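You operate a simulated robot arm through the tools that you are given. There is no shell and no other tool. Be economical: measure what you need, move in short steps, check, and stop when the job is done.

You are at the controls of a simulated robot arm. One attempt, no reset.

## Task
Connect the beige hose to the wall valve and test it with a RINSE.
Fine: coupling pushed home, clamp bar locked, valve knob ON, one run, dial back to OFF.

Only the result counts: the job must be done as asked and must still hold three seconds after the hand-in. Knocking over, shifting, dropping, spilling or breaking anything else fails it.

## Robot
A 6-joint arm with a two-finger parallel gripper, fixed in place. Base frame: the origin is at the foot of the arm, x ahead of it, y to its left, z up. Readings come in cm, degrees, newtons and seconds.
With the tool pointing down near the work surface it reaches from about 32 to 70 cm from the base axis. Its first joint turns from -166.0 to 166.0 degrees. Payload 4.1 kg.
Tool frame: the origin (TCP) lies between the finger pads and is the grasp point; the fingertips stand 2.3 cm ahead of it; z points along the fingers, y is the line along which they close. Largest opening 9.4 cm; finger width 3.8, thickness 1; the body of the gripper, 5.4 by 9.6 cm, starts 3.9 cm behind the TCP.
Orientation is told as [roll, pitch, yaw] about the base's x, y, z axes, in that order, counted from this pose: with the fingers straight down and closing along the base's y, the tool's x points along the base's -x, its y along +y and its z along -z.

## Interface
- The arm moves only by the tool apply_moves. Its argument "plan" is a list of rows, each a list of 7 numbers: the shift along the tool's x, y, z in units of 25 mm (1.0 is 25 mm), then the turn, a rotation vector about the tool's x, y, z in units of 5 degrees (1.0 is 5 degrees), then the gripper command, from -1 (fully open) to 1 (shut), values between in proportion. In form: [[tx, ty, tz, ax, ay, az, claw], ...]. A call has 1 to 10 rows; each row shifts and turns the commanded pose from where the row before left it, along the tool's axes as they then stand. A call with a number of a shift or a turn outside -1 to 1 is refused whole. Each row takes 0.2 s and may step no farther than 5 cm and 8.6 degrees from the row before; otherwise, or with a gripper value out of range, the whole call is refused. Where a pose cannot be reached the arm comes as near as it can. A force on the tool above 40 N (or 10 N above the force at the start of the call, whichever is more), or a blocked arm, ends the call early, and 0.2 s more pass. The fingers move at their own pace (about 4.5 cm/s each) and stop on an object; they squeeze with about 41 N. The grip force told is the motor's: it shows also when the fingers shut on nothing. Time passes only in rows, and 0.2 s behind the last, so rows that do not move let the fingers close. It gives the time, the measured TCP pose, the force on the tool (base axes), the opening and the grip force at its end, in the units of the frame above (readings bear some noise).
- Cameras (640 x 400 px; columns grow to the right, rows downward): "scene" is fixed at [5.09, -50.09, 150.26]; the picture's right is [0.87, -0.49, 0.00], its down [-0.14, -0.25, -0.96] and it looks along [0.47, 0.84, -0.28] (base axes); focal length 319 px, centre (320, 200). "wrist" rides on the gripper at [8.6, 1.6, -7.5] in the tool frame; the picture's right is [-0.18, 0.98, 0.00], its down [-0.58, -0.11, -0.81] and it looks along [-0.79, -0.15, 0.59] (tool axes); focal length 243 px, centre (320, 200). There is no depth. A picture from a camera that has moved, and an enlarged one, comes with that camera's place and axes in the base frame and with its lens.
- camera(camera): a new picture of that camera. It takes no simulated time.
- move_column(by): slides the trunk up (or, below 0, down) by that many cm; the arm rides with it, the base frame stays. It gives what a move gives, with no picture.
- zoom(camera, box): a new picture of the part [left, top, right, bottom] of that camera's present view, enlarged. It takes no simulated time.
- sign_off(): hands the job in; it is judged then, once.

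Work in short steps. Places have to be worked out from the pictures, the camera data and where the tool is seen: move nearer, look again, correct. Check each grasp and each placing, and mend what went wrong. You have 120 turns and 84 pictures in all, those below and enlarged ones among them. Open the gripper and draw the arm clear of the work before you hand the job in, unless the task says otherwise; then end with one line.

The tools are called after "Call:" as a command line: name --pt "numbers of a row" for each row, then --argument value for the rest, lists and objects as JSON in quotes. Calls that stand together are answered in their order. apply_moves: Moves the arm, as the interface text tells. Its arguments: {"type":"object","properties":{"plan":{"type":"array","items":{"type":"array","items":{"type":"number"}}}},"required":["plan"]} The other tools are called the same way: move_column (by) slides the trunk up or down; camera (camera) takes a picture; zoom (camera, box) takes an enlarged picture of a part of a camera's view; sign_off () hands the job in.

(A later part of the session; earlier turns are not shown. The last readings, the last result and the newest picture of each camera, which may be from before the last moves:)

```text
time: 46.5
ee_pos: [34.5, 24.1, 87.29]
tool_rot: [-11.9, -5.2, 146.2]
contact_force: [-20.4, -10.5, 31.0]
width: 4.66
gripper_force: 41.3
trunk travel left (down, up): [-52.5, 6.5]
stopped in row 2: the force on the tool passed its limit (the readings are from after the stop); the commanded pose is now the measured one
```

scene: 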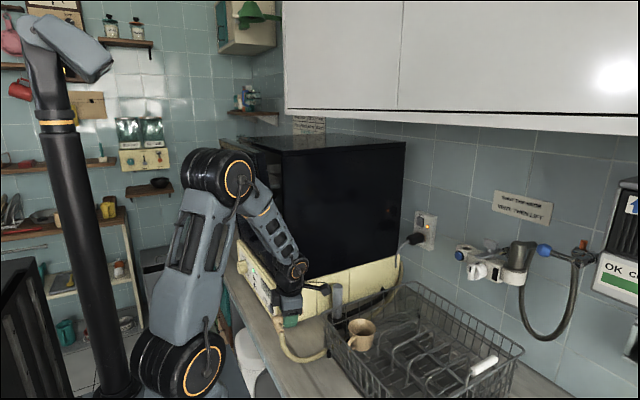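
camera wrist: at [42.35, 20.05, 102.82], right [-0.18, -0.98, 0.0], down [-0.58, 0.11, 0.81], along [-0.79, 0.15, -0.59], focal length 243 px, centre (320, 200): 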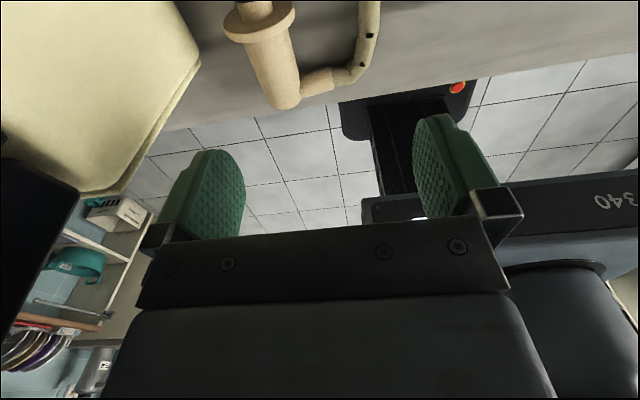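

Contact came earlier than expected. I'll raise slightly and look.

Call:
apply_moves --pt "0 0 -0.3 0 0 0 0.6"

Call:
camera --camera "wrist"

Call:
zoom --camera "scene" --box '[240, 280, 368, 360]'

```text
time: 46.9
ee_pos: [34.69, 24.23, 87.88]
tool_rot: [-11.7, -5.2, 146.6]
contact_force: [-0.7, -0.2, -1.6]
width: 4.66
gripper_force: 40.4
trunk travel left (down, up): [-52.5, 6.5]
```

```text
46 pictures are left
camera wrist: at [40.79, 16.46, 93.84], right [-0.7, -0.69, -0.18], down [-0.45, 0.23, 0.86], along [-0.55, 0.68, -0.47], focal length 243 px, centre (320, 200)
```

wrist: 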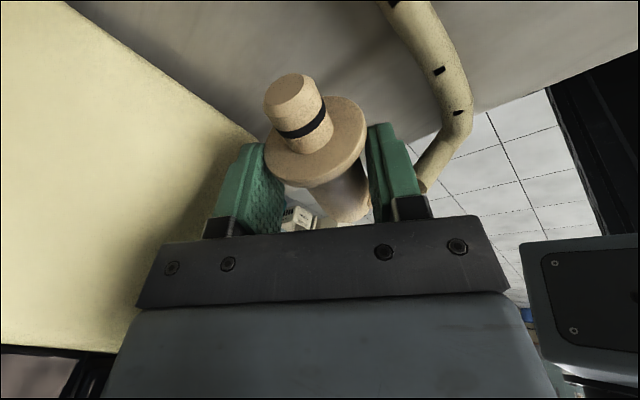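

```text
5.00 times, centred on (304, 320) of scene
camera zoom: at [5.09, -50.09, 150.26], right [0.87, -0.49, 0.0], down [-0.14, -0.25, -0.96], along [0.47, 0.84, -0.28], focal length 1594 px, centre (400, -400)
```

zoom: 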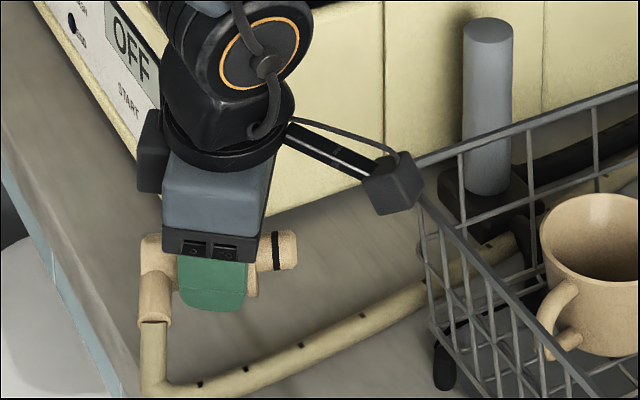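

The camera head is what touches the rack corner. I'll raise a bit and turn to yaw ~120 so it swings clear, then lower.

Call:
apply_moves --pt "0 0 -0.6 0 0 0 0.6" --pt "0 0 0 0 0 1 0.6" --pt "0 0 0 0 0 1 0.6" --pt "0 0 0 0 0 1 0.6" --pt "0 0 0 0 0 1 0.6" --pt "0 0 0 0 0 1 0.6" --pt "0 0 0.6 0 0 0 0.6" --pt "0 0 0.4 0 0 0 0.6" --pt "0 0 0.4 0 0 0 0.6"

Call:
zoom --camera "scene" --box '[240, 280, 368, 360]'

```text
time: 48.9
ee_pos: [34.7, 24.5, 85.98]
tool_rot: [-8.5, -9.7, 121.8]
contact_force: [-0.3, -0.5, -0.4]
width: 4.65
gripper_force: 41.0
trunk travel left (down, up): [-52.5, 6.5]
```

```text
5.00 times, centred on (304, 320) of scene
camera zoom: at [5.09, -50.09, 150.26], right [0.87, -0.49, 0.0], down [-0.14, -0.25, -0.96], along [0.47, 0.84, -0.28], focal length 1594 px, centre (400, -400)
```

zoom: 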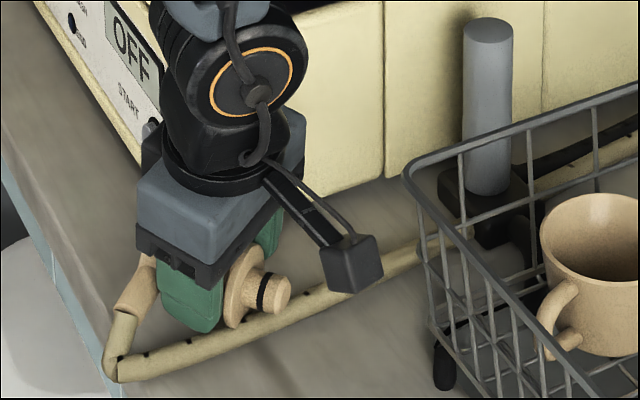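

No contact now. I'll straighten the tool to vertical so the coupling lies flat, then lower 0.9 cm and release.

Call:
apply_moves --pt "0 0 0 -0.42 0.68 0 0.6" --pt "0 0 0 -0.42 0.68 0 0.6" --pt "0 0 0 -0.42 0.68 0 0.6" --pt "0 0 0.2 0 0 0 0.6" --pt "0 0 0.16 0 0 0 0.6"

Call:
camera --camera "wrist"

```text
time: 50.1
ee_pos: [34.63, 24.52, 85.01]
tool_rot: [-2.2, 0.4, 120.8]
contact_force: [-1.9, -1.1, 6.7]
width: 4.66
gripper_force: 41.2
trunk travel left (down, up): [-52.5, 6.5]
```

```text
43 pictures are left
camera wrist: at [37.53, 16.1, 92.39], right [-0.94, -0.34, -0.04], down [-0.23, 0.55, 0.81], along [-0.26, 0.76, -0.59], focal length 243 px, centre (320, 200)
```

wrist: 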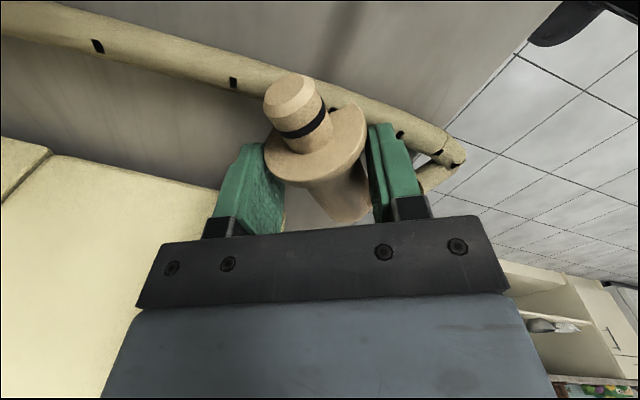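

Touching the counter lightly. I'll release, rise 3.5 cm and look at how it lies.

Call:
apply_moves --pt "0 0 0 0 0 0 -0.3" --pt "0 0 0 0 0 0 -0.3" --pt "0 0 -0.7 0 0 0 -0.3" --pt "0 0 -0.7 0 0 -0.8 -0.3" --pt "0 0 0 0 0 -0.8 -0.3"

Call:
zoom --camera "wrist" --box '[160, 20, 480, 220]'

Call:
zoom --camera "scene" --box '[256, 310, 336, 360]'

```text
time: 51.3
ee_pos: [34.62, 24.45, 88.52]
tool_rot: [-2.1, 0.8, 128.8]
contact_force: [0.7, -0.1, -0.7]
width: 6.12
gripper_force: 0.2
trunk travel left (down, up): [-52.5, 6.5]
```

```text
2.00 times, centred on (320, 120) of wrist
camera zoom: at [38.57, 16.57, 95.93], right [-0.88, -0.47, -0.04], down [-0.31, 0.51, 0.8], along [-0.36, 0.72, -0.6], focal length 485 px, centre (320, 360)
```

zoom: 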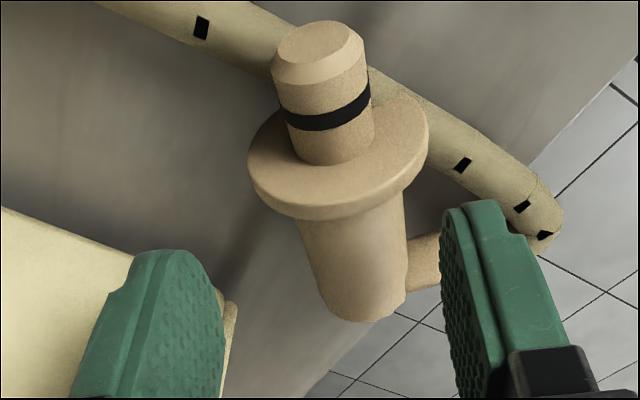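

```text
8.00 times, centred on (296, 335) of scene
camera zoom: at [5.09, -50.09, 150.26], right [0.87, -0.49, 0.0], down [-0.14, -0.25, -0.96], along [0.47, 0.84, -0.28], focal length 2550 px, centre (512, -880)
```

zoom: 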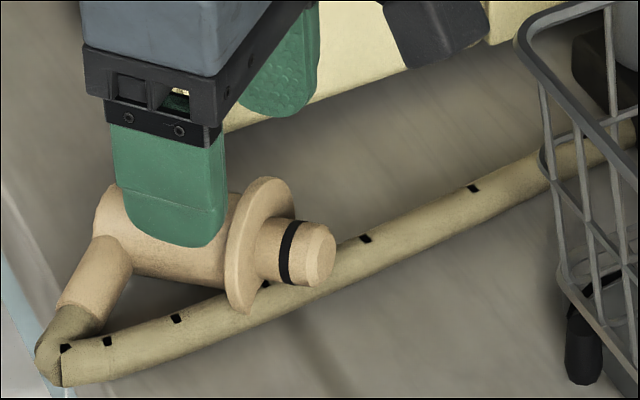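

The coupling axis is now aligned with the tool, offset about +0.75 in tool y, and the shank gap centre is at about −1.1 in tool x. I'll shift and descend.

Call:
apply_moves --pt "-0.46 0.3 0 0 0 0 -0.3" --pt "0 0 0.5 0 0 0 -0.3" --pt "0 0 0.5 0 0 0 -0.3" --pt "0 0 0.4 0 0 0 -0.3"

Call:
zoom --camera "wrist" --box '[160, 50, 480, 250]'

Call:
zoom --camera "scene" --box '[256, 310, 336, 360]'

```text
time: 52.2
ee_pos: [33.67, 25.11, 85.98]
tool_rot: [-2.3, 0.7, 128.8]
contact_force: [-3.9, -4.3, 25.8]
width: 6.34
gripper_force: 2.6
trunk travel left (down, up): [-52.5, 6.5]
stopped in row 4: the force on the tool passed its limit (the readings are from after the stop); the commanded pose is now the measured one
```

```text
2.00 times, centred on (320, 150) of wrist
camera zoom: at [37.47, 17.11, 93.41], right [-0.88, -0.47, -0.04], down [-0.31, 0.51, 0.8], along [-0.36, 0.72, -0.59], focal length 485 px, centre (320, 300)
```

zoom: 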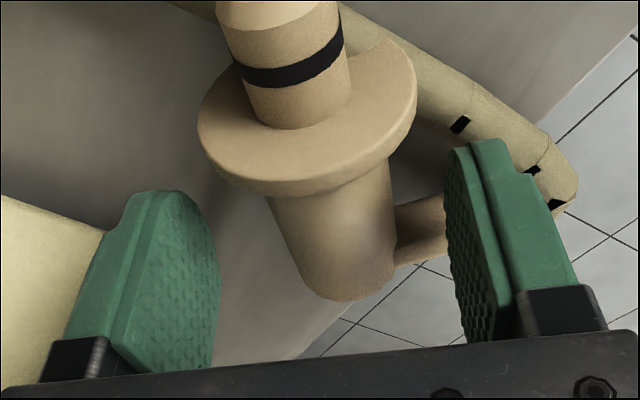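

```text
8.00 times, centred on (296, 335) of scene
camera zoom: at [5.09, -50.09, 150.26], right [0.87, -0.49, 0.0], down [-0.14, -0.25, -0.96], along [0.47, 0.84, -0.28], focal length 2550 px, centre (512, -880)
```

zoom: 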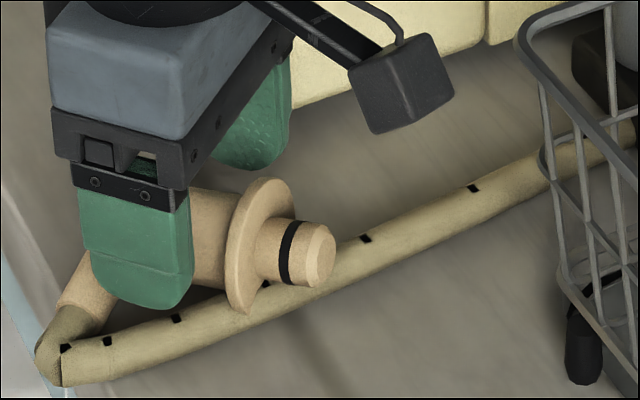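

The rear of the finger rests on the nozzle, so the full shank grip doesn't fit. The flange rim grip held firmly when I carried the coupling, so I'll grip there with the finger fronts nearly flush with the flange face so it can still seat. Shifting forward 0.45 cm and descending.

Call:
apply_moves --pt "0 0 -0.4 0 0 0 -0.3" --pt "0.18 0 0 0 0 0 -0.3" --pt "0 0 0.4 0 0 0 -0.3" --pt "0 0 0.25 0 0 0 -0.3" --pt "0 0 0.15 0 0 0 -0.3"

Call:
zoom --camera "wrist" --box '[160, 50, 480, 250]'

```text
time: 53.4
ee_pos: [33.83, 24.81, 84.79]
tool_rot: [-2.2, 0.7, 128.7]
contact_force: [0.2, 0.9, -0.4]
width: 6.1
gripper_force: 0.1
trunk travel left (down, up): [-52.5, 6.5]
```

```text
2.00 times, centred on (320, 150) of wrist
camera zoom: at [37.87, 16.84, 92.21], right [-0.88, -0.47, -0.04], down [-0.31, 0.51, 0.8], along [-0.36, 0.72, -0.59], focal length 485 px, centre (320, 300)
```

zoom: 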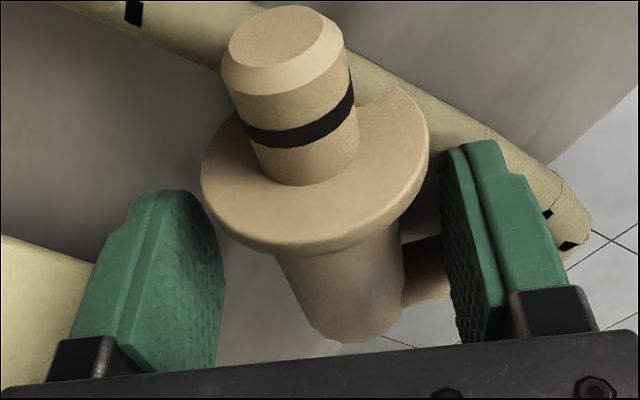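

No collision now. Closing on the flange.

Call:
apply_moves --pt "0 0 0 0 0 0 0.1" --pt "0 0 0 0 0 0 0.6" --pt "0 0 0 0 0 0 1" --pt "0 0 0 0 0 0 1"

Call:
zoom --camera "wrist" --box '[160, 50, 480, 250]'

```text
time: 54.4
ee_pos: [33.91, 24.79, 84.87]
tool_rot: [-2.4, 0.7, 128.8]
contact_force: [0.1, -0.2, 5.6]
width: 3.0
gripper_force: 41.3
trunk travel left (down, up): [-52.5, 6.5]
```

```text
2.00 times, centred on (320, 150) of wrist
camera zoom: at [37.86, 16.84, 92.26], right [-0.88, -0.47, -0.04], down [-0.31, 0.51, 0.8], along [-0.36, 0.72, -0.59], focal length 485 px, centre (320, 300)
```

zoom: 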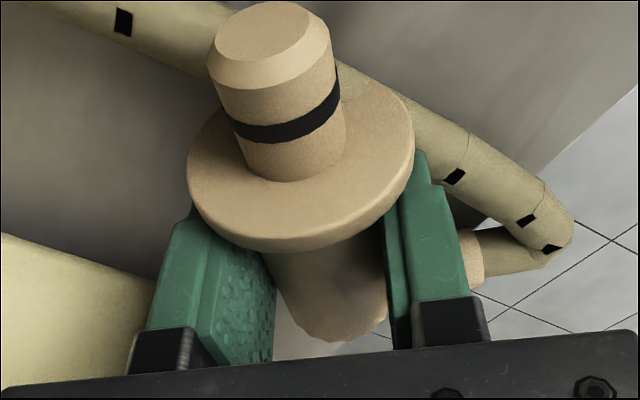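

The grip is now on the shank (3.0 cm), behind the flange. I'll lift straight up.

Call:
apply_moves --pt "0 0 -0.5 0 0 0 1" --pt "0 0 -1 0 0 0 1" --pt "0 0 -1 0 0 0 1" --pt "0 0 -1 0 0 0 1" --pt "0 0 -1 0 0 0 1" --pt "0 0 -1 0 0 0 1" --pt "0 0 -1 0 0 0 1" --pt "0 0 -1 0 0 0 1" --pt "0 0 -1 0 0 0 1" --pt "0 0 -1 0 0 0 1"

Call:
camera --camera "scene"

```text
time: 56.6
ee_pos: [33.25, 24.37, 108.61]
tool_rot: [-2.2, 0.6, 128.8]
contact_force: [0.6, 0.1, -0.4]
width: 3.11
gripper_force: 41.3
trunk travel left (down, up): [-52.5, 6.5]
```

```text
36 pictures are left
```

scene: 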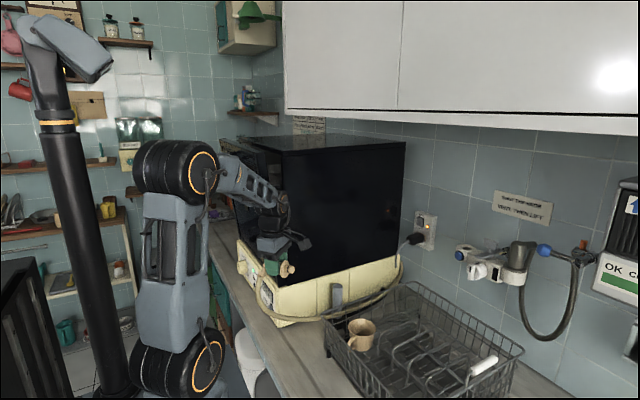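

Held well, and the rack and cup are in place. I'll move 5 cm away from the machine and unwind yaw toward 0.

Call:
apply_moves --pt "0.78 0.63 0 0 0 0 1" --pt "0.78 0.63 0 0 0 0.8 1" --pt "0 0 0 0 0 1 1" --pt "0 0 0 0 0 1 1" --pt "0 0 0 0 0 1 1" --pt "0 0 0 0 0 1 1" --pt "0 0 0 0 0 1 1" --pt "0 0 0 0 0 1 1" --pt "0 0 0 0 0 1 1" --pt "0 0 0 0 0 1 1"

Call:
apply_moves --pt "0 0 0 0 0 1 1" --pt "0 0 0 0 0 1 1" --pt "0 0 0 0 0 1 1" --pt "0 0 0 0 0 1 1" --pt "0 0 0 0 0 1 1" --pt "0 0 0 0 0 1 1" --pt "0 0 0 0 0 1 1" --pt "0 0 0 0 0 1 1" --pt "0 0 0 0 0 1 1" --pt "0 0 0 0 0 1 1"

Call:
apply_moves --pt "0 0 0 0 0 1 1" --pt "0 0 0 0 0 1 1" --pt "0 0 0 0 0 1 1" --pt "0 0 0 0 0 1 1" --pt "0 0 0 0 0 1 1" --pt "0 0 0 0 0 1 1" --pt "0 0 0 0 0 1 1"

```text
time: 58.8
ee_pos: [32.93, 19.36, 108.5]
tool_rot: [-2.1, -1.1, 84.7]
contact_force: [-1.1, 0.2, -1.8]
width: 3.11
gripper_force: 40.6
trunk travel left (down, up): [-52.5, 6.5]
```

```text
time: 61.0
ee_pos: [33.01, 19.31, 108.52]
tool_rot: [-0.6, -2.4, 34.7]
contact_force: [0.1, 0.6, -1.4]
width: 3.1
gripper_force: 41.2
trunk travel left (down, up): [-52.5, 6.5]
```

```text
time: 62.6
ee_pos: [33.08, 19.36, 108.5]
tool_rot: [0.9, -2.1, -0.4]
contact_force: [0.1, -0.5, -0.3]
width: 3.13
gripper_force: 41.1
trunk travel left (down, up): [-52.5, 6.5]
```

Now I'll move in front of the valve and raise; pitching comes next.

Call:
apply_moves --pt "-0.6 -0.9 -0.7 0 0 0 1" --pt "-0.6 -0.9 -0.7 0 0 0 1" --pt "-0.6 -0.9 -0.7 0 0 0 1" --pt "-0.6 -0.9 -0.7 0 0 0 1" --pt "-0.6 -0.9 -0.7 0 0 0 1" --pt "-0.6 -0.9 -0.7 0 0 0 1" --pt "-0.6 -0.9 -0.7 0 0 0 1" --pt "-0.6 -0.9 -0.7 0 0 0 1"

Call:
apply_moves --pt "0 0 0 0 -1 0 1" --pt "0 0 0 0 -1 0 1" --pt "0 0 0 0 -1 0 1" --pt "0 0 0 0 -1 0 1" --pt "0 0 0 0 -1 0 1" --pt "0 0 0 0 -1 0 1" --pt "0 0 0 0 -1 0 1" --pt "0 0 0 0 -1 0 1" --pt "0 0 0 0 -1 0 1"

Call:
camera --camera "scene"

```text
time: 64.4
ee_pos: [44.26, 1.07, 122.66]
tool_rot: [0.9, -2.1, -0.2]
contact_force: [1.0, 0.2, 0.2]
width: 3.1
gripper_force: 39.8
trunk travel left (down, up): [-52.5, 6.5]
```

```text
time: 66.4
ee_pos: [44.51, 1.1, 122.58]
tool_rot: [1.3, -47.2, -1.2]
contact_force: [-0.1, 0.3, -0.2]
width: 3.1
gripper_force: 40.9
trunk travel left (down, up): [-52.5, 6.5]
```

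```text
35 pictures are left
```

scene: 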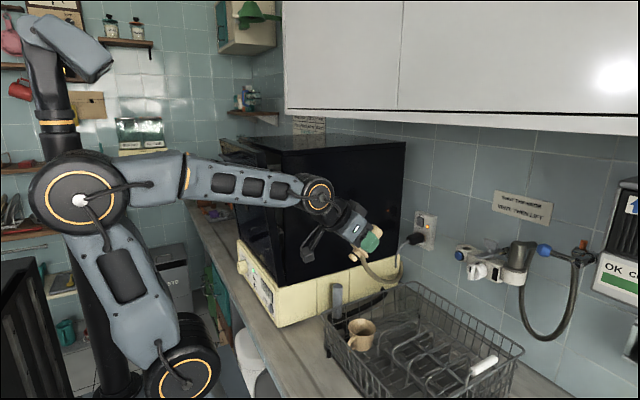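

Continuing the pitch to level, then I'll check the plug's verticality.

Call:
apply_moves --pt "0 0 0 0 -1 0 1" --pt "0 0 0 0 -1 0 1" --pt "0 0 0 0 -1 0 1" --pt "0 0 0 0 -1 0 1" --pt "0 0 0 0 -1 0 1" --pt "0 0 0 0 -1 0 1" --pt "0 0 0 0 -1 0 1" --pt "0 0 0 0 -1 0 1" --pt "0 0 0 0 -0.5 0 1"

Call:
zoom --camera "scene" --box '[300, 180, 420, 255]'

Call:
camera --camera "wrist"

```text
time: 68.4
ee_pos: [44.33, 0.17, 122.44]
tool_rot: [-1.1, -76.4, -1.7]
contact_force: [0.2, -0.7, -0.3]
width: 3.13
gripper_force: 40.9
out of reach, approached as far as the arm can: row 5, 6, 7
trunk travel left (down, up): [-52.5, 6.5]
```

```text
5.33 times, centred on (360, 218) of scene
camera zoom: at [5.09, -50.09, 150.26], right [0.87, -0.49, 0.0], down [-0.14, -0.25, -0.96], along [0.47, 0.84, -0.28], focal length 1700 px, centre (107, 107)
```

zoom: 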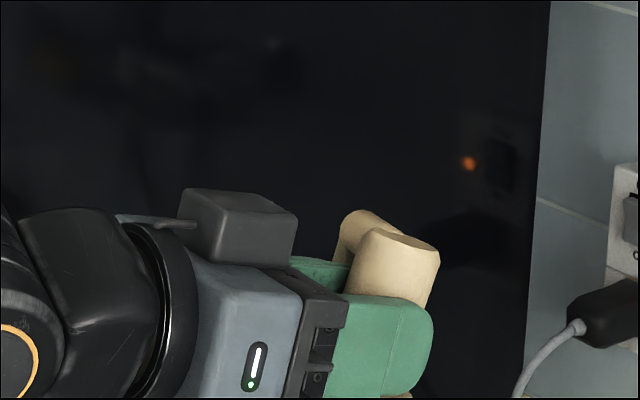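

```text
33 pictures are left
camera wrist: at [35.2, 2.22, 115.66], right [0.09, 0.98, 0.17], down [-0.65, -0.07, 0.75], along [0.75, -0.18, 0.63], focal length 243 px, centre (320, 200)
```

wrist: 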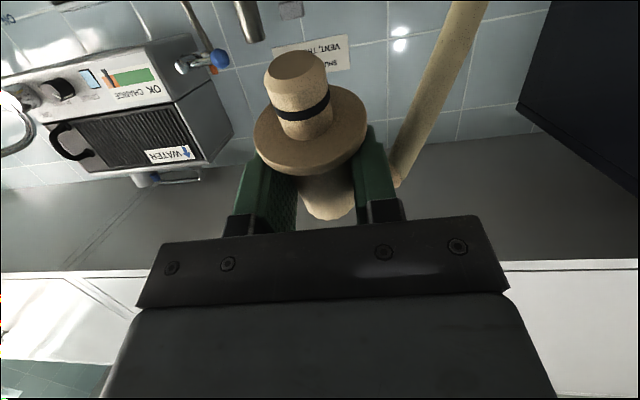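

The pitch stalled near −76° because the arm is folded too close. I'll move forward 15 cm, which should free it.

Call:
apply_moves --pt "-0.23 0 0.97 0 0 0 1" --pt "-0.23 0 0.97 0 0 0 1" --pt "-0.23 0 0.97 0 0 0 1" --pt "-0.23 0 0.97 0 0 0 1" --pt "-0.23 0 0.97 0 0 0 1" --pt "-0.23 0 0.97 0 0 0 1"

Call:
apply_moves --pt "0 0 0 0 -0.7 0 1" --pt "0 0 0 0 -0.7 0 1" --pt "0 0 0 0 -0.6 0 1"

```text
time: 69.8
ee_pos: [59.35, -0.31, 122.57]
tool_rot: [-1.8, -76.3, -1.7]
contact_force: [0.3, 1.0, -0.7]
width: 3.08
gripper_force: 41.3
out of reach, approached as far as the arm can: row 4
trunk travel left (down, up): [-52.5, 6.5]
```

```text
time: 70.6
ee_pos: [59.25, 1.92, 123.16]
tool_rot: [-5.2, -86.3, 1.7]
contact_force: [-1.0, 0.3, -1.3]
width: 3.1
gripper_force: 41.2
out of reach, approached as far as the arm can: row 1, 2, 3
trunk travel left (down, up): [-52.5, 6.5]
```

The wrist is near its straight-line singularity here. Lowering the trunk will let the forearm slope upward and give the level tool pose room. I'll lower it 16 cm; the rack is well below the tool.

Call:
move_column --by -16

Call:
apply_moves --pt "-1 0 0 0 0 0 1" --pt "-1 0 0 0 0 0 1" --pt "-1 0 0 0 0 0 1" --pt "-1 0 0 0 0 0 1" --pt "-1 0 0 0 0 0 1" --pt "-1 0 0 0 0 0 1"

```text
time: 72.5
ee_pos: [59.26, 2.03, 107.19]
tool_rot: [-5.1, -86.3, 1.7]
contact_force: [-0.1, 0.1, -1.2]
width: 3.07
gripper_force: 40.4
trunk travel left (down, up): [-36.5, 22.5]
```

```text
time: 73.8
ee_pos: [60.22, 2.0, 122.25]
tool_rot: [-5.3, -86.3, 1.9]
contact_force: [0.1, 0.2, -1.5]
width: 3.1
gripper_force: 41.4
trunk travel left (down, up): [-36.5, 22.5]
```

The pose is reachable now. I'll pitch the last 3.7° and advance to about x=70 to check alignment against the port.

Call:
apply_moves --pt "0 0 0 0 -0.74 0 1" --pt "0 0 0.9 0 0 0 1" --pt "0 0 0.9 0 0 0 1" --pt "0 0 0.9 0 0 0 1" --pt "0 0 0.9 0 0 0 1"

Call:
zoom --camera "scene" --box '[400, 190, 544, 280]'

Call:
camera --camera "wrist"

```text
time: 75.0
ee_pos: [69.19, 1.53, 122.2]
tool_rot: [-95.6, -89.7, 92.1]
contact_force: [-0.8, -0.9, 0.1]
width: 3.1
gripper_force: 40.8
trunk travel left (down, up): [-36.5, 22.5]
```

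```text
4.44 times, centred on (472, 235) of scene
camera zoom: at [5.09, -50.09, 150.26], right [0.87, -0.49, 0.0], down [-0.14, -0.25, -0.96], along [0.47, 0.84, -0.28], focal length 1417 px, centre (-356, 44)
```

zoom: 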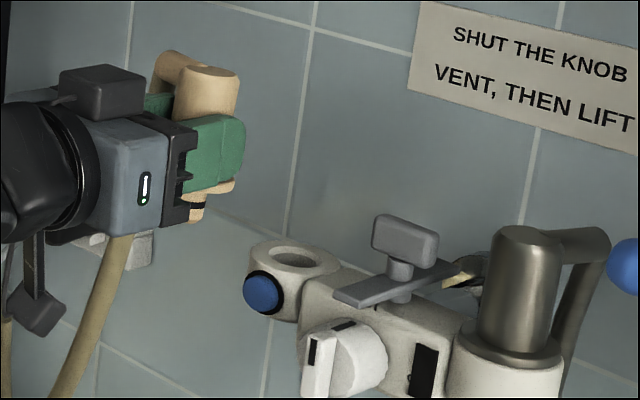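

```text
31 pictures are left
camera wrist: at [61.93, 3.45, 113.33], right [0.06, 0.98, 0.18], down [-0.81, -0.06, 0.58], along [0.58, -0.18, 0.79], focal length 243 px, centre (320, 200)
```

wrist: 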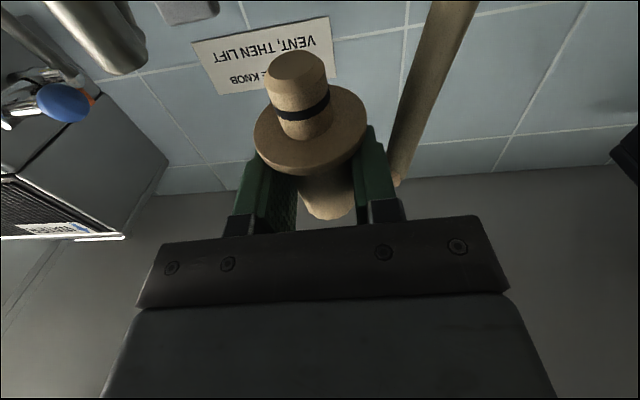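

The level pose is good. I'll advance 9 cm at this height so the plug stands over the port, then compare.

Call:
apply_moves --pt "0 -0.08 0.9 0 0 0 1" --pt "0 -0.08 0.9 0 0 0 1" --pt "0 0 0.9 0 0 0 1" --pt "0 0 0.9 0 0 0 1" --pt "0.4 0 0 0 0 0 1"

Call:
zoom --camera "scene" --box '[424, 210, 536, 280]'

```text
time: 76.2
ee_pos: [78.08, 0.71, 121.14]
tool_rot: [-95.5, -89.6, 92.0]
contact_force: [0.3, 0.0, -0.5]
width: 3.11
gripper_force: 41.1
trunk travel left (down, up): [-36.5, 22.5]
```

```text
5.71 times, centred on (480, 245) of scene
camera zoom: at [5.09, -50.09, 150.26], right [0.87, -0.49, 0.0], down [-0.14, -0.25, -0.96], along [0.47, 0.84, -0.28], focal length 1822 px, centre (-594, -57)
```

zoom: 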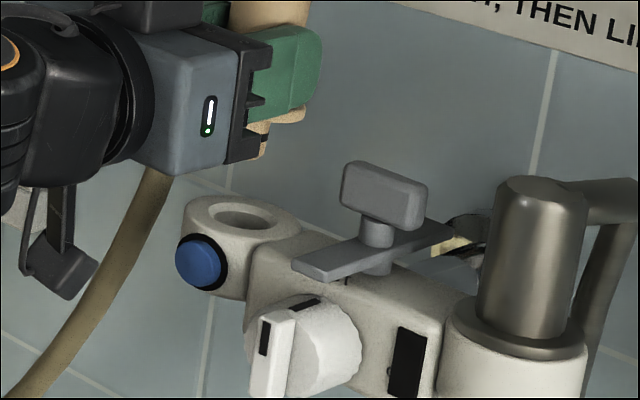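

The scene view suggests the plug is within about 0.5 cm of the hole axis. I'll check with the wrist camera.

Call:
camera --camera "wrist"

Call:
zoom --camera "scene" --box '[452, 215, 500, 245]'

```text
29 pictures are left
camera wrist: at [70.82, 2.61, 112.39], right [0.06, 0.98, 0.18], down [-0.81, -0.06, 0.58], along [0.58, -0.18, 0.79], focal length 243 px, centre (320, 200)
```

wrist: 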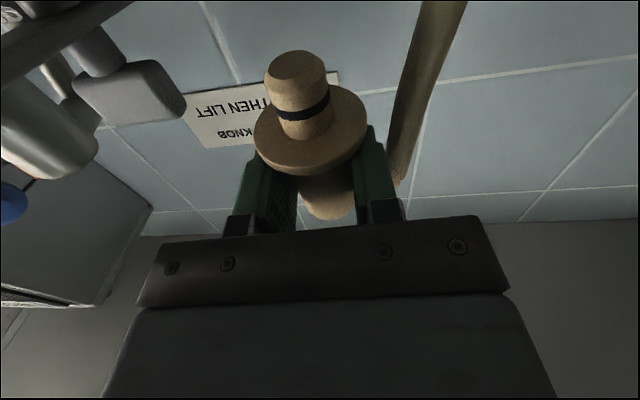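

```text
13.33 times, centred on (476, 230) of scene
camera zoom: at [5.09, -50.09, 150.26], right [0.87, -0.49, 0.0], down [-0.14, -0.25, -0.96], along [0.47, 0.84, -0.28], focal length 4250 px, centre (-1760, -200)
```

zoom: 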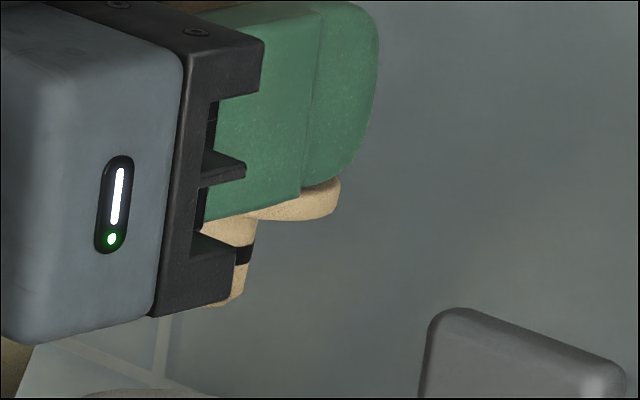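

My estimates put the plug within about 0.2–0.3 cm of the hole. I'll nudge +x 0.2 and −y 0.15, then lower 3 cm to hover just above the port and look.

Call:
apply_moves --pt "0.3 -0.06 0.08 0 0 0 1" --pt "0.3 0 0 0 0 0 1" --pt "0.3 0 0 0 0 0 1" --pt "0.2 0 0 0 0 0 1"

Call:
zoom --camera "scene" --box '[448, 220, 504, 255]'

Call:
camera --camera "wrist"

```text
time: 77.2
ee_pos: [78.31, 0.35, 118.49]
tool_rot: [-91.3, -89.7, 88.0]
contact_force: [-0.3, 0.0, -1.0]
width: 3.09
gripper_force: 40.8
trunk travel left (down, up): [-36.5, 22.5]
```

```text
11.43 times, centred on (476, 238) of scene
camera zoom: at [5.09, -50.09, 150.26], right [0.87, -0.49, 0.0], down [-0.14, -0.25, -0.96], along [0.47, 0.84, -0.28], focal length 3643 px, centre (-1463, -229)
```

zoom: 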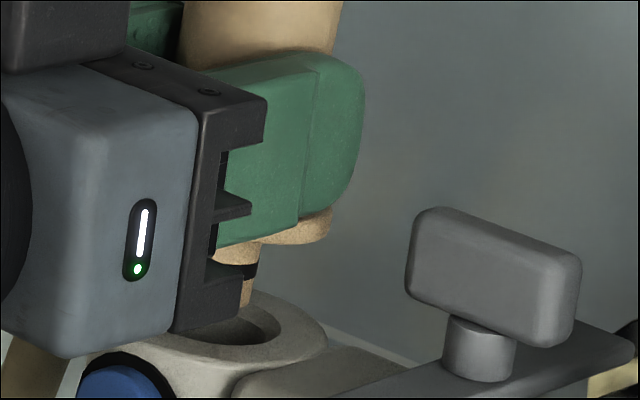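

```text
26 pictures are left
camera wrist: at [70.94, 2.41, 109.63], right [0.06, 0.98, 0.18], down [-0.81, -0.06, 0.58], along [0.58, -0.18, 0.79], focal length 243 px, centre (320, 200)
```

wrist: 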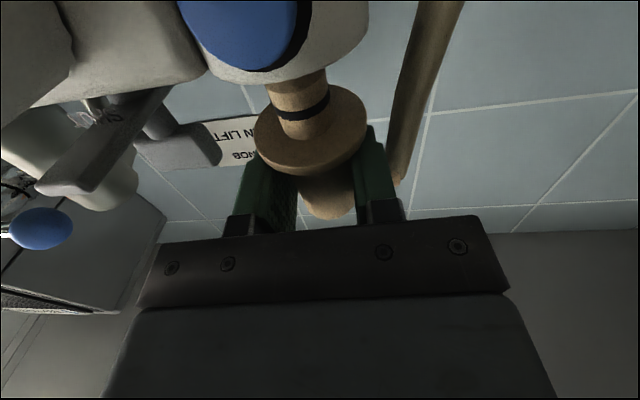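

The lateral alignment looks right, and the plug should go about 0.2 cm further toward the wall. I'll apply that and lower gently while watching the force.

Call:
apply_moves --pt "0.1 0 0.08 0 0 0 1" --pt "0.2 0 0 0 0 0 1" --pt "0.2 0 0 0 0 0 1"

Call:
zoom --camera "scene" --box '[448, 220, 504, 255]'

```text
time: 78.0
ee_pos: [78.56, 0.27, 117.16]
tool_rot: [-91.2, -89.6, 87.7]
contact_force: [-0.6, 0.1, -0.9]
width: 3.06
gripper_force: 41.6
trunk travel left (down, up): [-36.5, 22.5]
```

```text
11.43 times, centred on (476, 238) of scene
camera zoom: at [5.09, -50.09, 150.26], right [0.87, -0.49, 0.0], down [-0.14, -0.25, -0.96], along [0.47, 0.84, -0.28], focal length 3643 px, centre (-1463, -229)
```

zoom: 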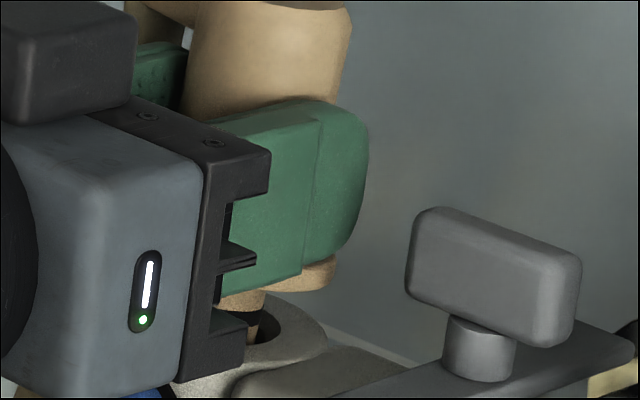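

The plug is entering the hole. I'll continue lowering gently.

Call:
apply_moves --pt "0.16 0 0 0 0 0 1" --pt "0.16 0 0 0 0 0 1" --pt "0.16 0 0 0 0 0 1" --pt "0.16 0 0 0 0 0 1"

```text
time: 79.0
ee_pos: [78.56, 0.29, 115.82]
tool_rot: [-134.6, -89.6, 131.1]
contact_force: [2.5, -0.2, 5.7]
width: 3.09
gripper_force: 40.7
trunk travel left (down, up): [-36.5, 22.5]
```

A slight upward force (5.7 N): it has met either the seal or the rim. I'll press a bit more.

Call:
apply_moves --pt "0.12 0 0 0 0 0 1" --pt "0.12 0 0 0 0 0 1" --pt "0.12 0 0 0 0 0 1"

Call:
zoom --camera "scene" --box '[448, 220, 504, 255]'

```text
time: 79.8
ee_pos: [78.3, 0.25, 115.58]
tool_rot: [-164.5, -88.8, 161.0]
contact_force: [9.9, -0.4, 32.6]
width: 3.12
gripper_force: 41.0
trunk travel left (down, up): [-36.5, 22.5]
```

```text
11.43 times, centred on (476, 238) of scene
camera zoom: at [5.09, -50.09, 150.26], right [0.87, -0.49, 0.0], down [-0.14, -0.25, -0.96], along [0.47, 0.84, -0.28], focal length 3643 px, centre (-1463, -229)
```

zoom: 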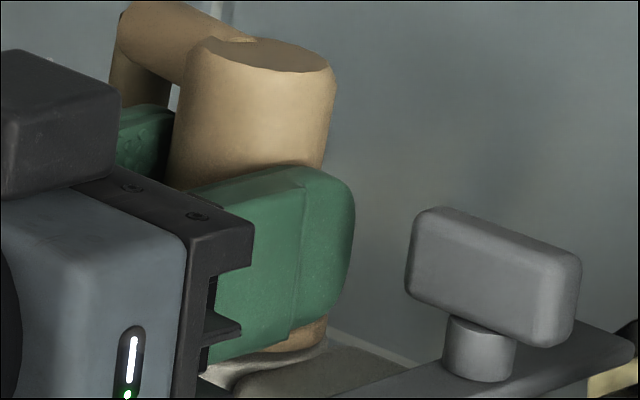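

This looks nearly seated. I'll look at the flange-to-cup joint.

Call:
zoom --camera "scene" --box '[456, 238, 488, 258]'

Call:
camera --camera "wrist"

```text
16.00 times, centred on (472, 248) of scene
camera zoom: at [5.09, -50.09, 150.26], right [0.87, -0.49, 0.0], down [-0.14, -0.25, -0.96], along [0.47, 0.84, -0.28], focal length 5100 px, centre (-2112, -568)
```

zoom: 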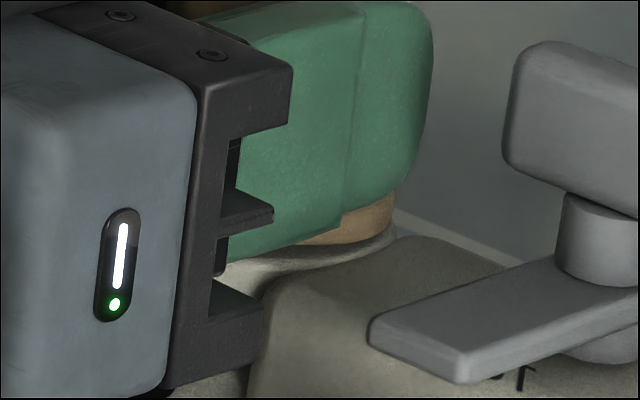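

```text
22 pictures are left
camera wrist: at [71.16, 2.28, 106.7], right [0.06, 0.98, 0.18], down [-0.82, -0.06, 0.57], along [0.57, -0.18, 0.8], focal length 243 px, centre (320, 200)
```

wrist: 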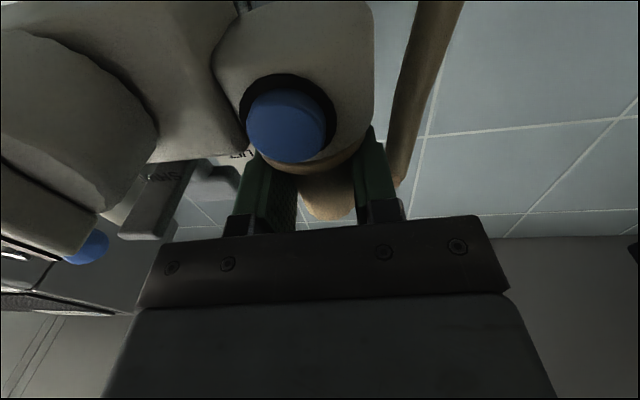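

The flange appears to rest on the cup. I'll press once more up to the force limit to be sure it is home.

Call:
apply_moves --pt "0.1 0 0 0 0 0 1" --pt "0.1 0 0 0 0 0 1"

```text
time: 80.5
ee_pos: [78.31, 0.39, 115.53]
tool_rot: [-171.3, -88.3, 167.7]
contact_force: [2.5, -0.1, 6.5]
width: 3.1
gripper_force: 41.3
trunk travel left (down, up): [-36.5, 22.5]
stopped in row 2: the force on the tool passed its limit (the readings are from after the stop); the commanded pose is now the measured one
```

Force over 40 N with no further travel, so it is seated. I'll release with a modest opening and back straight out.

Call:
apply_moves --pt "0 0 0 0 0 0 0.1" --pt "0 0 0 0 0 0 0.0" --pt "0 0 -0.4 0 0 0 0.0" --pt "0 0 -0.8 0 0 0 0.0" --pt "0 0 -1 0 0 0 0.0" --pt "0 0 -1 0 0 0 0.0" --pt "0 0 -1 0 0 0 0.0"

Call:
zoom --camera "scene" --box '[440, 215, 552, 285]'

```text
time: 82.1
ee_pos: [68.04, 0.92, 115.16]
tool_rot: [-170.1, -88.6, 166.4]
contact_force: [0.0, -0.1, -0.5]
width: 4.7
gripper_force: 0.0
trunk travel left (down, up): [-36.5, 22.5]
```

```text
5.71 times, centred on (496, 250) of scene
camera zoom: at [5.09, -50.09, 150.26], right [0.87, -0.49, 0.0], down [-0.14, -0.25, -0.96], along [0.47, 0.84, -0.28], focal length 1822 px, centre (-686, -86)
```

zoom: 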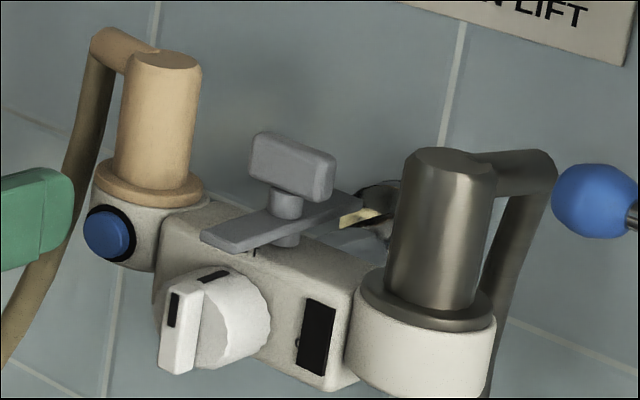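

The beige coupling is fully seated, and its flange matches the grey one. Next is the clamp bar: it pivots near (79.5,−6.7) and must swing from crosswise to lengthwise. I'll close the fingers, level the tool, and line up on the bar's right (−y) side.

Call:
apply_moves --pt "0 0 0 -0.6 0.4 0 1" --pt "-0.18 -0.95 0 0 0 0 1" --pt "0 -0.95 0 0 0 0 1" --pt "0 -0.95 0 0 0 0 1" --pt "0 -0.95 0 0 0 0 1" --pt "0 0 0.5 0 0 0 1"

Call:
zoom --camera "scene" --box '[440, 215, 552, 285]'

```text
time: 83.5
ee_pos: [69.25, 2.3, 115.97]
tool_rot: [-20.6, -89.2, 19.3]
contact_force: [0.0, -0.4, -0.2]
width: 0.0
gripper_force: 41.3
out of reach, approached as far as the arm can: row 1, 2, 3, 4, 5, 6
trunk travel left (down, up): [-36.5, 22.5]
```

```text
5.71 times, centred on (496, 250) of scene
camera zoom: at [5.09, -50.09, 150.26], right [0.87, -0.49, 0.0], down [-0.14, -0.25, -0.96], along [0.47, 0.84, -0.28], focal length 1822 px, centre (-686, -86)
```

zoom: 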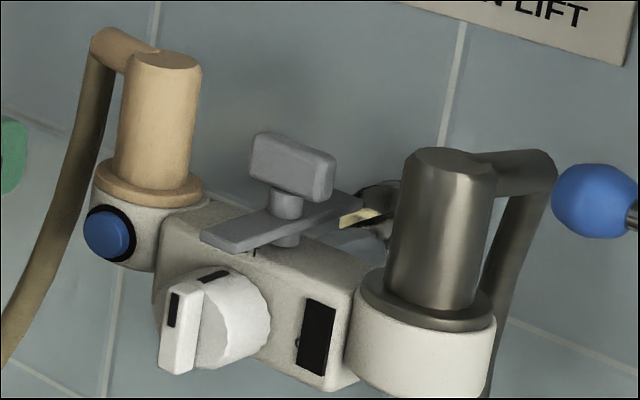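

The wrist can only point to the right of its own azimuth here. I'll give the tool about −12° heading, which makes the commanded spot reachable.

Call:
apply_moves --pt "0 0 0 0.4 0 0 1" --pt "0 0 0 0.4 0 0 1" --pt "0 0 0 0.4 0 0 1" --pt "0 0 0 0.4 0 0 1" --pt "0 0 0 0.4 0 0 1" --pt "0 0 0 0.4 0 0 1"

```text
time: 84.9
ee_pos: [69.33, 2.35, 115.93]
tool_rot: [-38.9, -89.3, 26.4]
contact_force: [0.4, 0.4, 0.3]
width: 0.02
gripper_force: 41.2
trunk travel left (down, up): [-36.5, 22.5]
```

Heading is about −13° now. I'll translate to the right to y≈−8.7.

Call:
apply_moves --pt "0 -0.86 0.2 0 0 0 1" --pt "0 -0.86 0.2 0 0 0 1" --pt "0 -0.86 0.2 0 0 0 1" --pt "0 -0.86 0.2 0 0 0 1" --pt "0 -0.86 0.2 0 0 0 1"

Call:
zoom --camera "scene" --box '[440, 215, 552, 285]'

```text
time: 86.1
ee_pos: [69.39, -8.7, 115.89]
tool_rot: [-37.0, -89.3, 24.4]
contact_force: [1.1, 0.7, -0.3]
width: 0.0
gripper_force: 41.1
trunk travel left (down, up): [-36.5, 22.5]
```

```text
5.71 times, centred on (496, 250) of scene
camera zoom: at [5.09, -50.09, 150.26], right [0.87, -0.49, 0.0], down [-0.14, -0.25, -0.96], along [0.47, 0.84, -0.28], focal length 1822 px, centre (-686, -86)
```

zoom: 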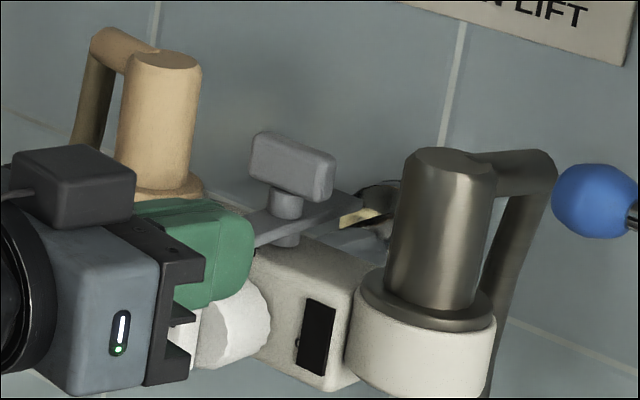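

The finger is in front, at the bar's right. I'll lower 0.9 cm and advance so the fingertips sit beside the bar's near end.

Call:
apply_moves --pt "0.34 0 0 0 0 0 1" --pt "0 0.16 0.71 0 0 0 1" --pt "0 0.16 0.71 0 0 0 1" --pt "0 0.16 0.71 0 0 0 1"

Call:
zoom --camera "scene" --box '[456, 220, 536, 270]'

```text
time: 87.1
ee_pos: [74.93, -9.02, 114.92]
tool_rot: [-35.7, -89.2, 23.0]
contact_force: [0.5, 0.1, 0.1]
width: 0.0
gripper_force: 41.0
trunk travel left (down, up): [-36.5, 22.5]
```

```text
8.00 times, centred on (496, 245) of scene
camera zoom: at [5.09, -50.09, 150.26], right [0.87, -0.49, 0.0], down [-0.14, -0.25, -0.96], along [0.47, 0.84, -0.28], focal length 2550 px, centre (-1088, -160)
```

zoom: 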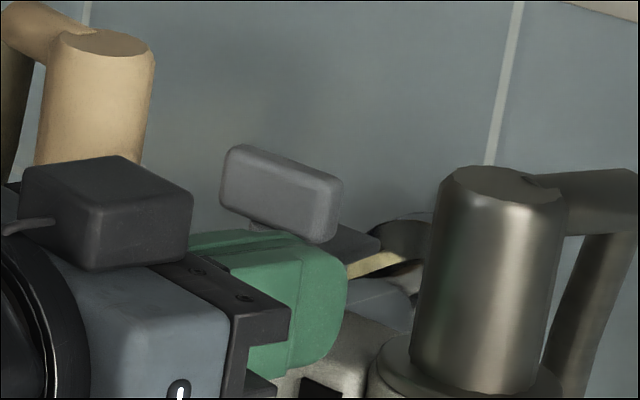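

The fingertips are beside the bar with no contact. I'll sweep +y to swing the near end toward the beige coupling, watching the force.

Call:
apply_moves --pt "0 0.4 -0.09 0 0 0 1" --pt "0 0.4 -0.09 0 0 0 1" --pt "0 0.4 -0.05 0 0 0 1" --pt "0 0.3 0 0 0 0 1"

Call:
zoom --camera "scene" --box '[456, 220, 536, 270]'

```text
time: 87.7
ee_pos: [74.73, -8.48, 115.08]
tool_rot: [-14.5, -89.7, 0.6]
contact_force: [-20.7, -33.8, -0.8]
width: 0.02
gripper_force: 41.1
trunk travel left (down, up): [-36.5, 22.5]
stopped in row 3: the force on the tool passed its limit (the readings are from after the stop); the commanded pose is now the measured one
```

```text
8.00 times, centred on (496, 245) of scene
camera zoom: at [5.09, -50.09, 150.26], right [0.87, -0.49, 0.0], down [-0.14, -0.25, -0.96], along [0.47, 0.84, -0.28], focal length 2550 px, centre (-1088, -160)
```

zoom: 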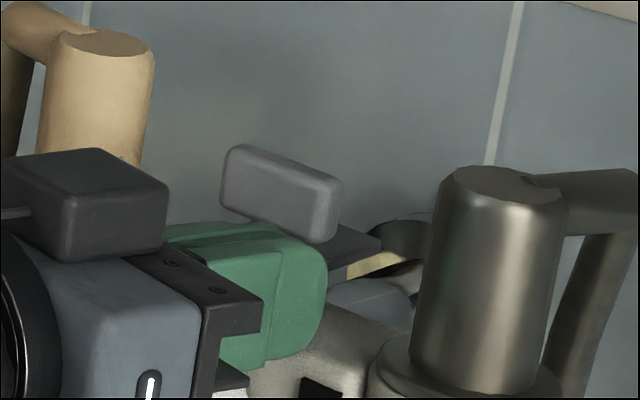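

The bar is blocked in that direction, so it must lock the other way. I'll back off, pass to the bar's left side, and push it toward −y.

Call:
apply_moves --pt "0 -0.15 -0.2 0 0 0 1" --pt "0 0 -0.7 0 0 0 1" --pt "0 0 -0.75 0 0 0 1" --pt "0 0.95 0 0 0 0 1" --pt "0 0.95 0 0 0 0 1" --pt "0 0 0.6 0 0 0 1" --pt "0 0 0.7 0 0 0 1"

Call:
zoom --camera "scene" --box '[456, 220, 536, 270]'

```text
time: 89.3
ee_pos: [75.09, -2.68, 115.16]
tool_rot: [-53.1, -89.4, 40.0]
contact_force: [-0.2, 0.0, 0.4]
width: 0.01
gripper_force: 41.1
trunk travel left (down, up): [-36.5, 22.5]
```

```text
8.00 times, centred on (496, 245) of scene
camera zoom: at [5.09, -50.09, 150.26], right [0.87, -0.49, 0.0], down [-0.14, -0.25, -0.96], along [0.47, 0.84, -0.28], focal length 2550 px, centre (-1088, -160)
```

zoom: 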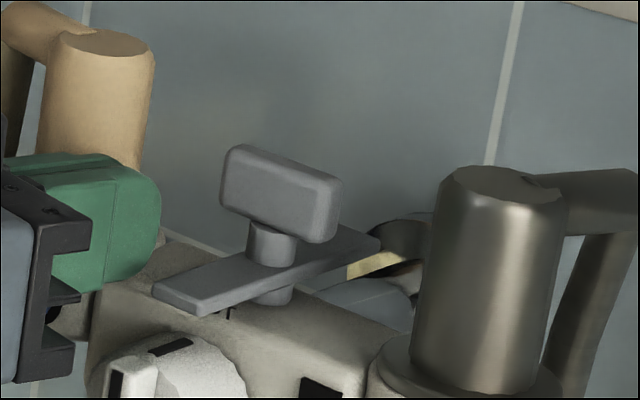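

The left side is reached and the bar is unmoved. I'll sweep −y now.

Call:
apply_moves --pt "0 -0.41 0.094 0 0 0 1" --pt "0 -0.41 0.094 0 0 0 1" --pt "0 -0.41 0.094 0 0 0 1" --pt "0 -0.41 0.094 0 0 0 1"

```text
time: 90.3
ee_pos: [75.1, -6.86, 115.09]
tool_rot: [-50.7, -89.4, 37.6]
contact_force: [0.7, 0.6, -0.6]
width: 0.0
gripper_force: 40.9
trunk travel left (down, up): [-36.5, 22.5]
```

No resistance at all; I'll look to see whether the bar turned.

Call:
zoom --camera "scene" --box '[456, 220, 536, 270]'

```text
8.00 times, centred on (496, 245) of scene
camera zoom: at [5.09, -50.09, 150.26], right [0.87, -0.49, 0.0], down [-0.14, -0.25, -0.96], along [0.47, 0.84, -0.28], focal length 2550 px, centre (-1088, -160)
```

zoom: 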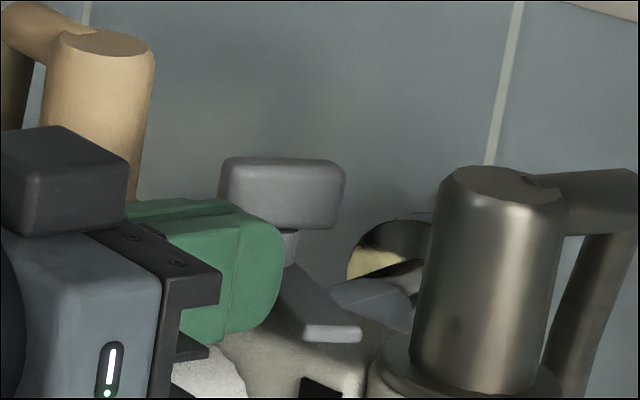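

The bar is turning, about 55° so far. I'll continue the arc to the end stop.

Call:
apply_moves --pt "0 -0.24 0.2 0 0 0 1" --pt "0 -0.24 0.26 0 0 0 1" --pt "0 -0.24 0.26 0 0 0 1"

Call:
zoom --camera "scene" --box '[456, 220, 536, 270]'

```text
time: 91.1
ee_pos: [76.22, -8.72, 115.22]
tool_rot: [-47.9, -89.4, 35.0]
contact_force: [-19.5, 10.4, -5.1]
width: 0.0
gripper_force: 40.7
trunk travel left (down, up): [-36.5, 22.5]
```

```text
8.00 times, centred on (496, 245) of scene
camera zoom: at [5.09, -50.09, 150.26], right [0.87, -0.49, 0.0], down [-0.14, -0.25, -0.96], along [0.47, 0.84, -0.28], focal length 2550 px, centre (-1088, -160)
```

zoom: 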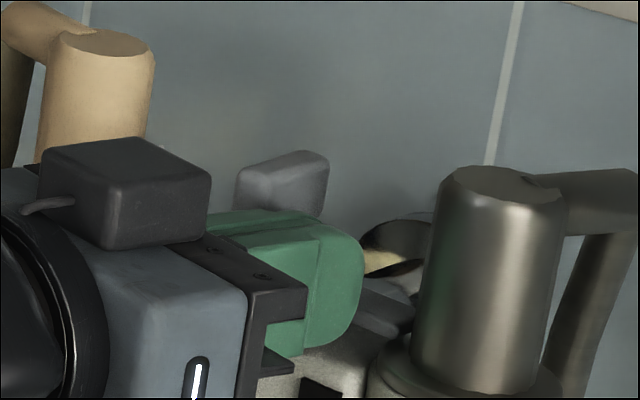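

The wing now lies nearly at 90° with force building. I'll give a final push until the stop.

Call:
apply_moves --pt "0 0 0.12 0 0 0 1" --pt "0 0 0.12 0 0 0 1"

Call:
apply_moves --pt "0 0 -0.4 0 0 0 1" --pt "0 0 -1 0 0 0 1" --pt "0 0 -1 0 0 0 1" --pt "0 0 -1 0 0 0 1"

Call:
zoom --camera "scene" --box '[440, 215, 552, 285]'

```text
time: 91.5
ee_pos: [76.1, -8.75, 115.19]
tool_rot: [-36.4, -89.2, 23.7]
contact_force: [-36.2, 11.5, -3.3]
width: 0.0
gripper_force: 41.1
trunk travel left (down, up): [-36.5, 22.5]
stopped in row 1: the force on the tool passed its limit (the readings are from after the stop); the commanded pose is now the measured one
```

```text
time: 92.5
ee_pos: [68.39, -6.88, 115.16]
tool_rot: [-30.4, -89.1, 17.5]
contact_force: [0.1, -0.3, 0.1]
width: 0.01
gripper_force: 41.2
trunk travel left (down, up): [-36.5, 22.5]
```

```text
5.71 times, centred on (496, 250) of scene
camera zoom: at [5.09, -50.09, 150.26], right [0.87, -0.49, 0.0], down [-0.14, -0.25, -0.96], along [0.47, 0.84, -0.28], focal length 1822 px, centre (-686, -86)
```

zoom: 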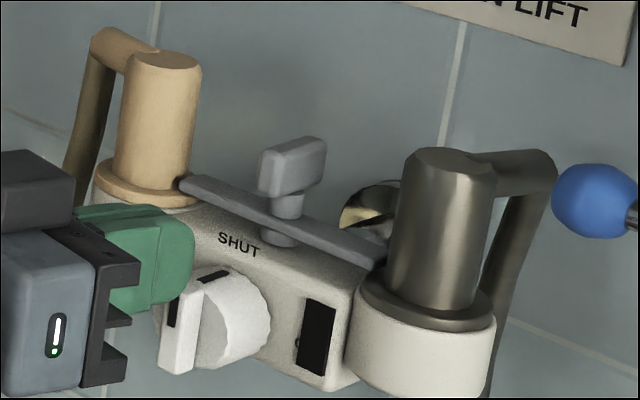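

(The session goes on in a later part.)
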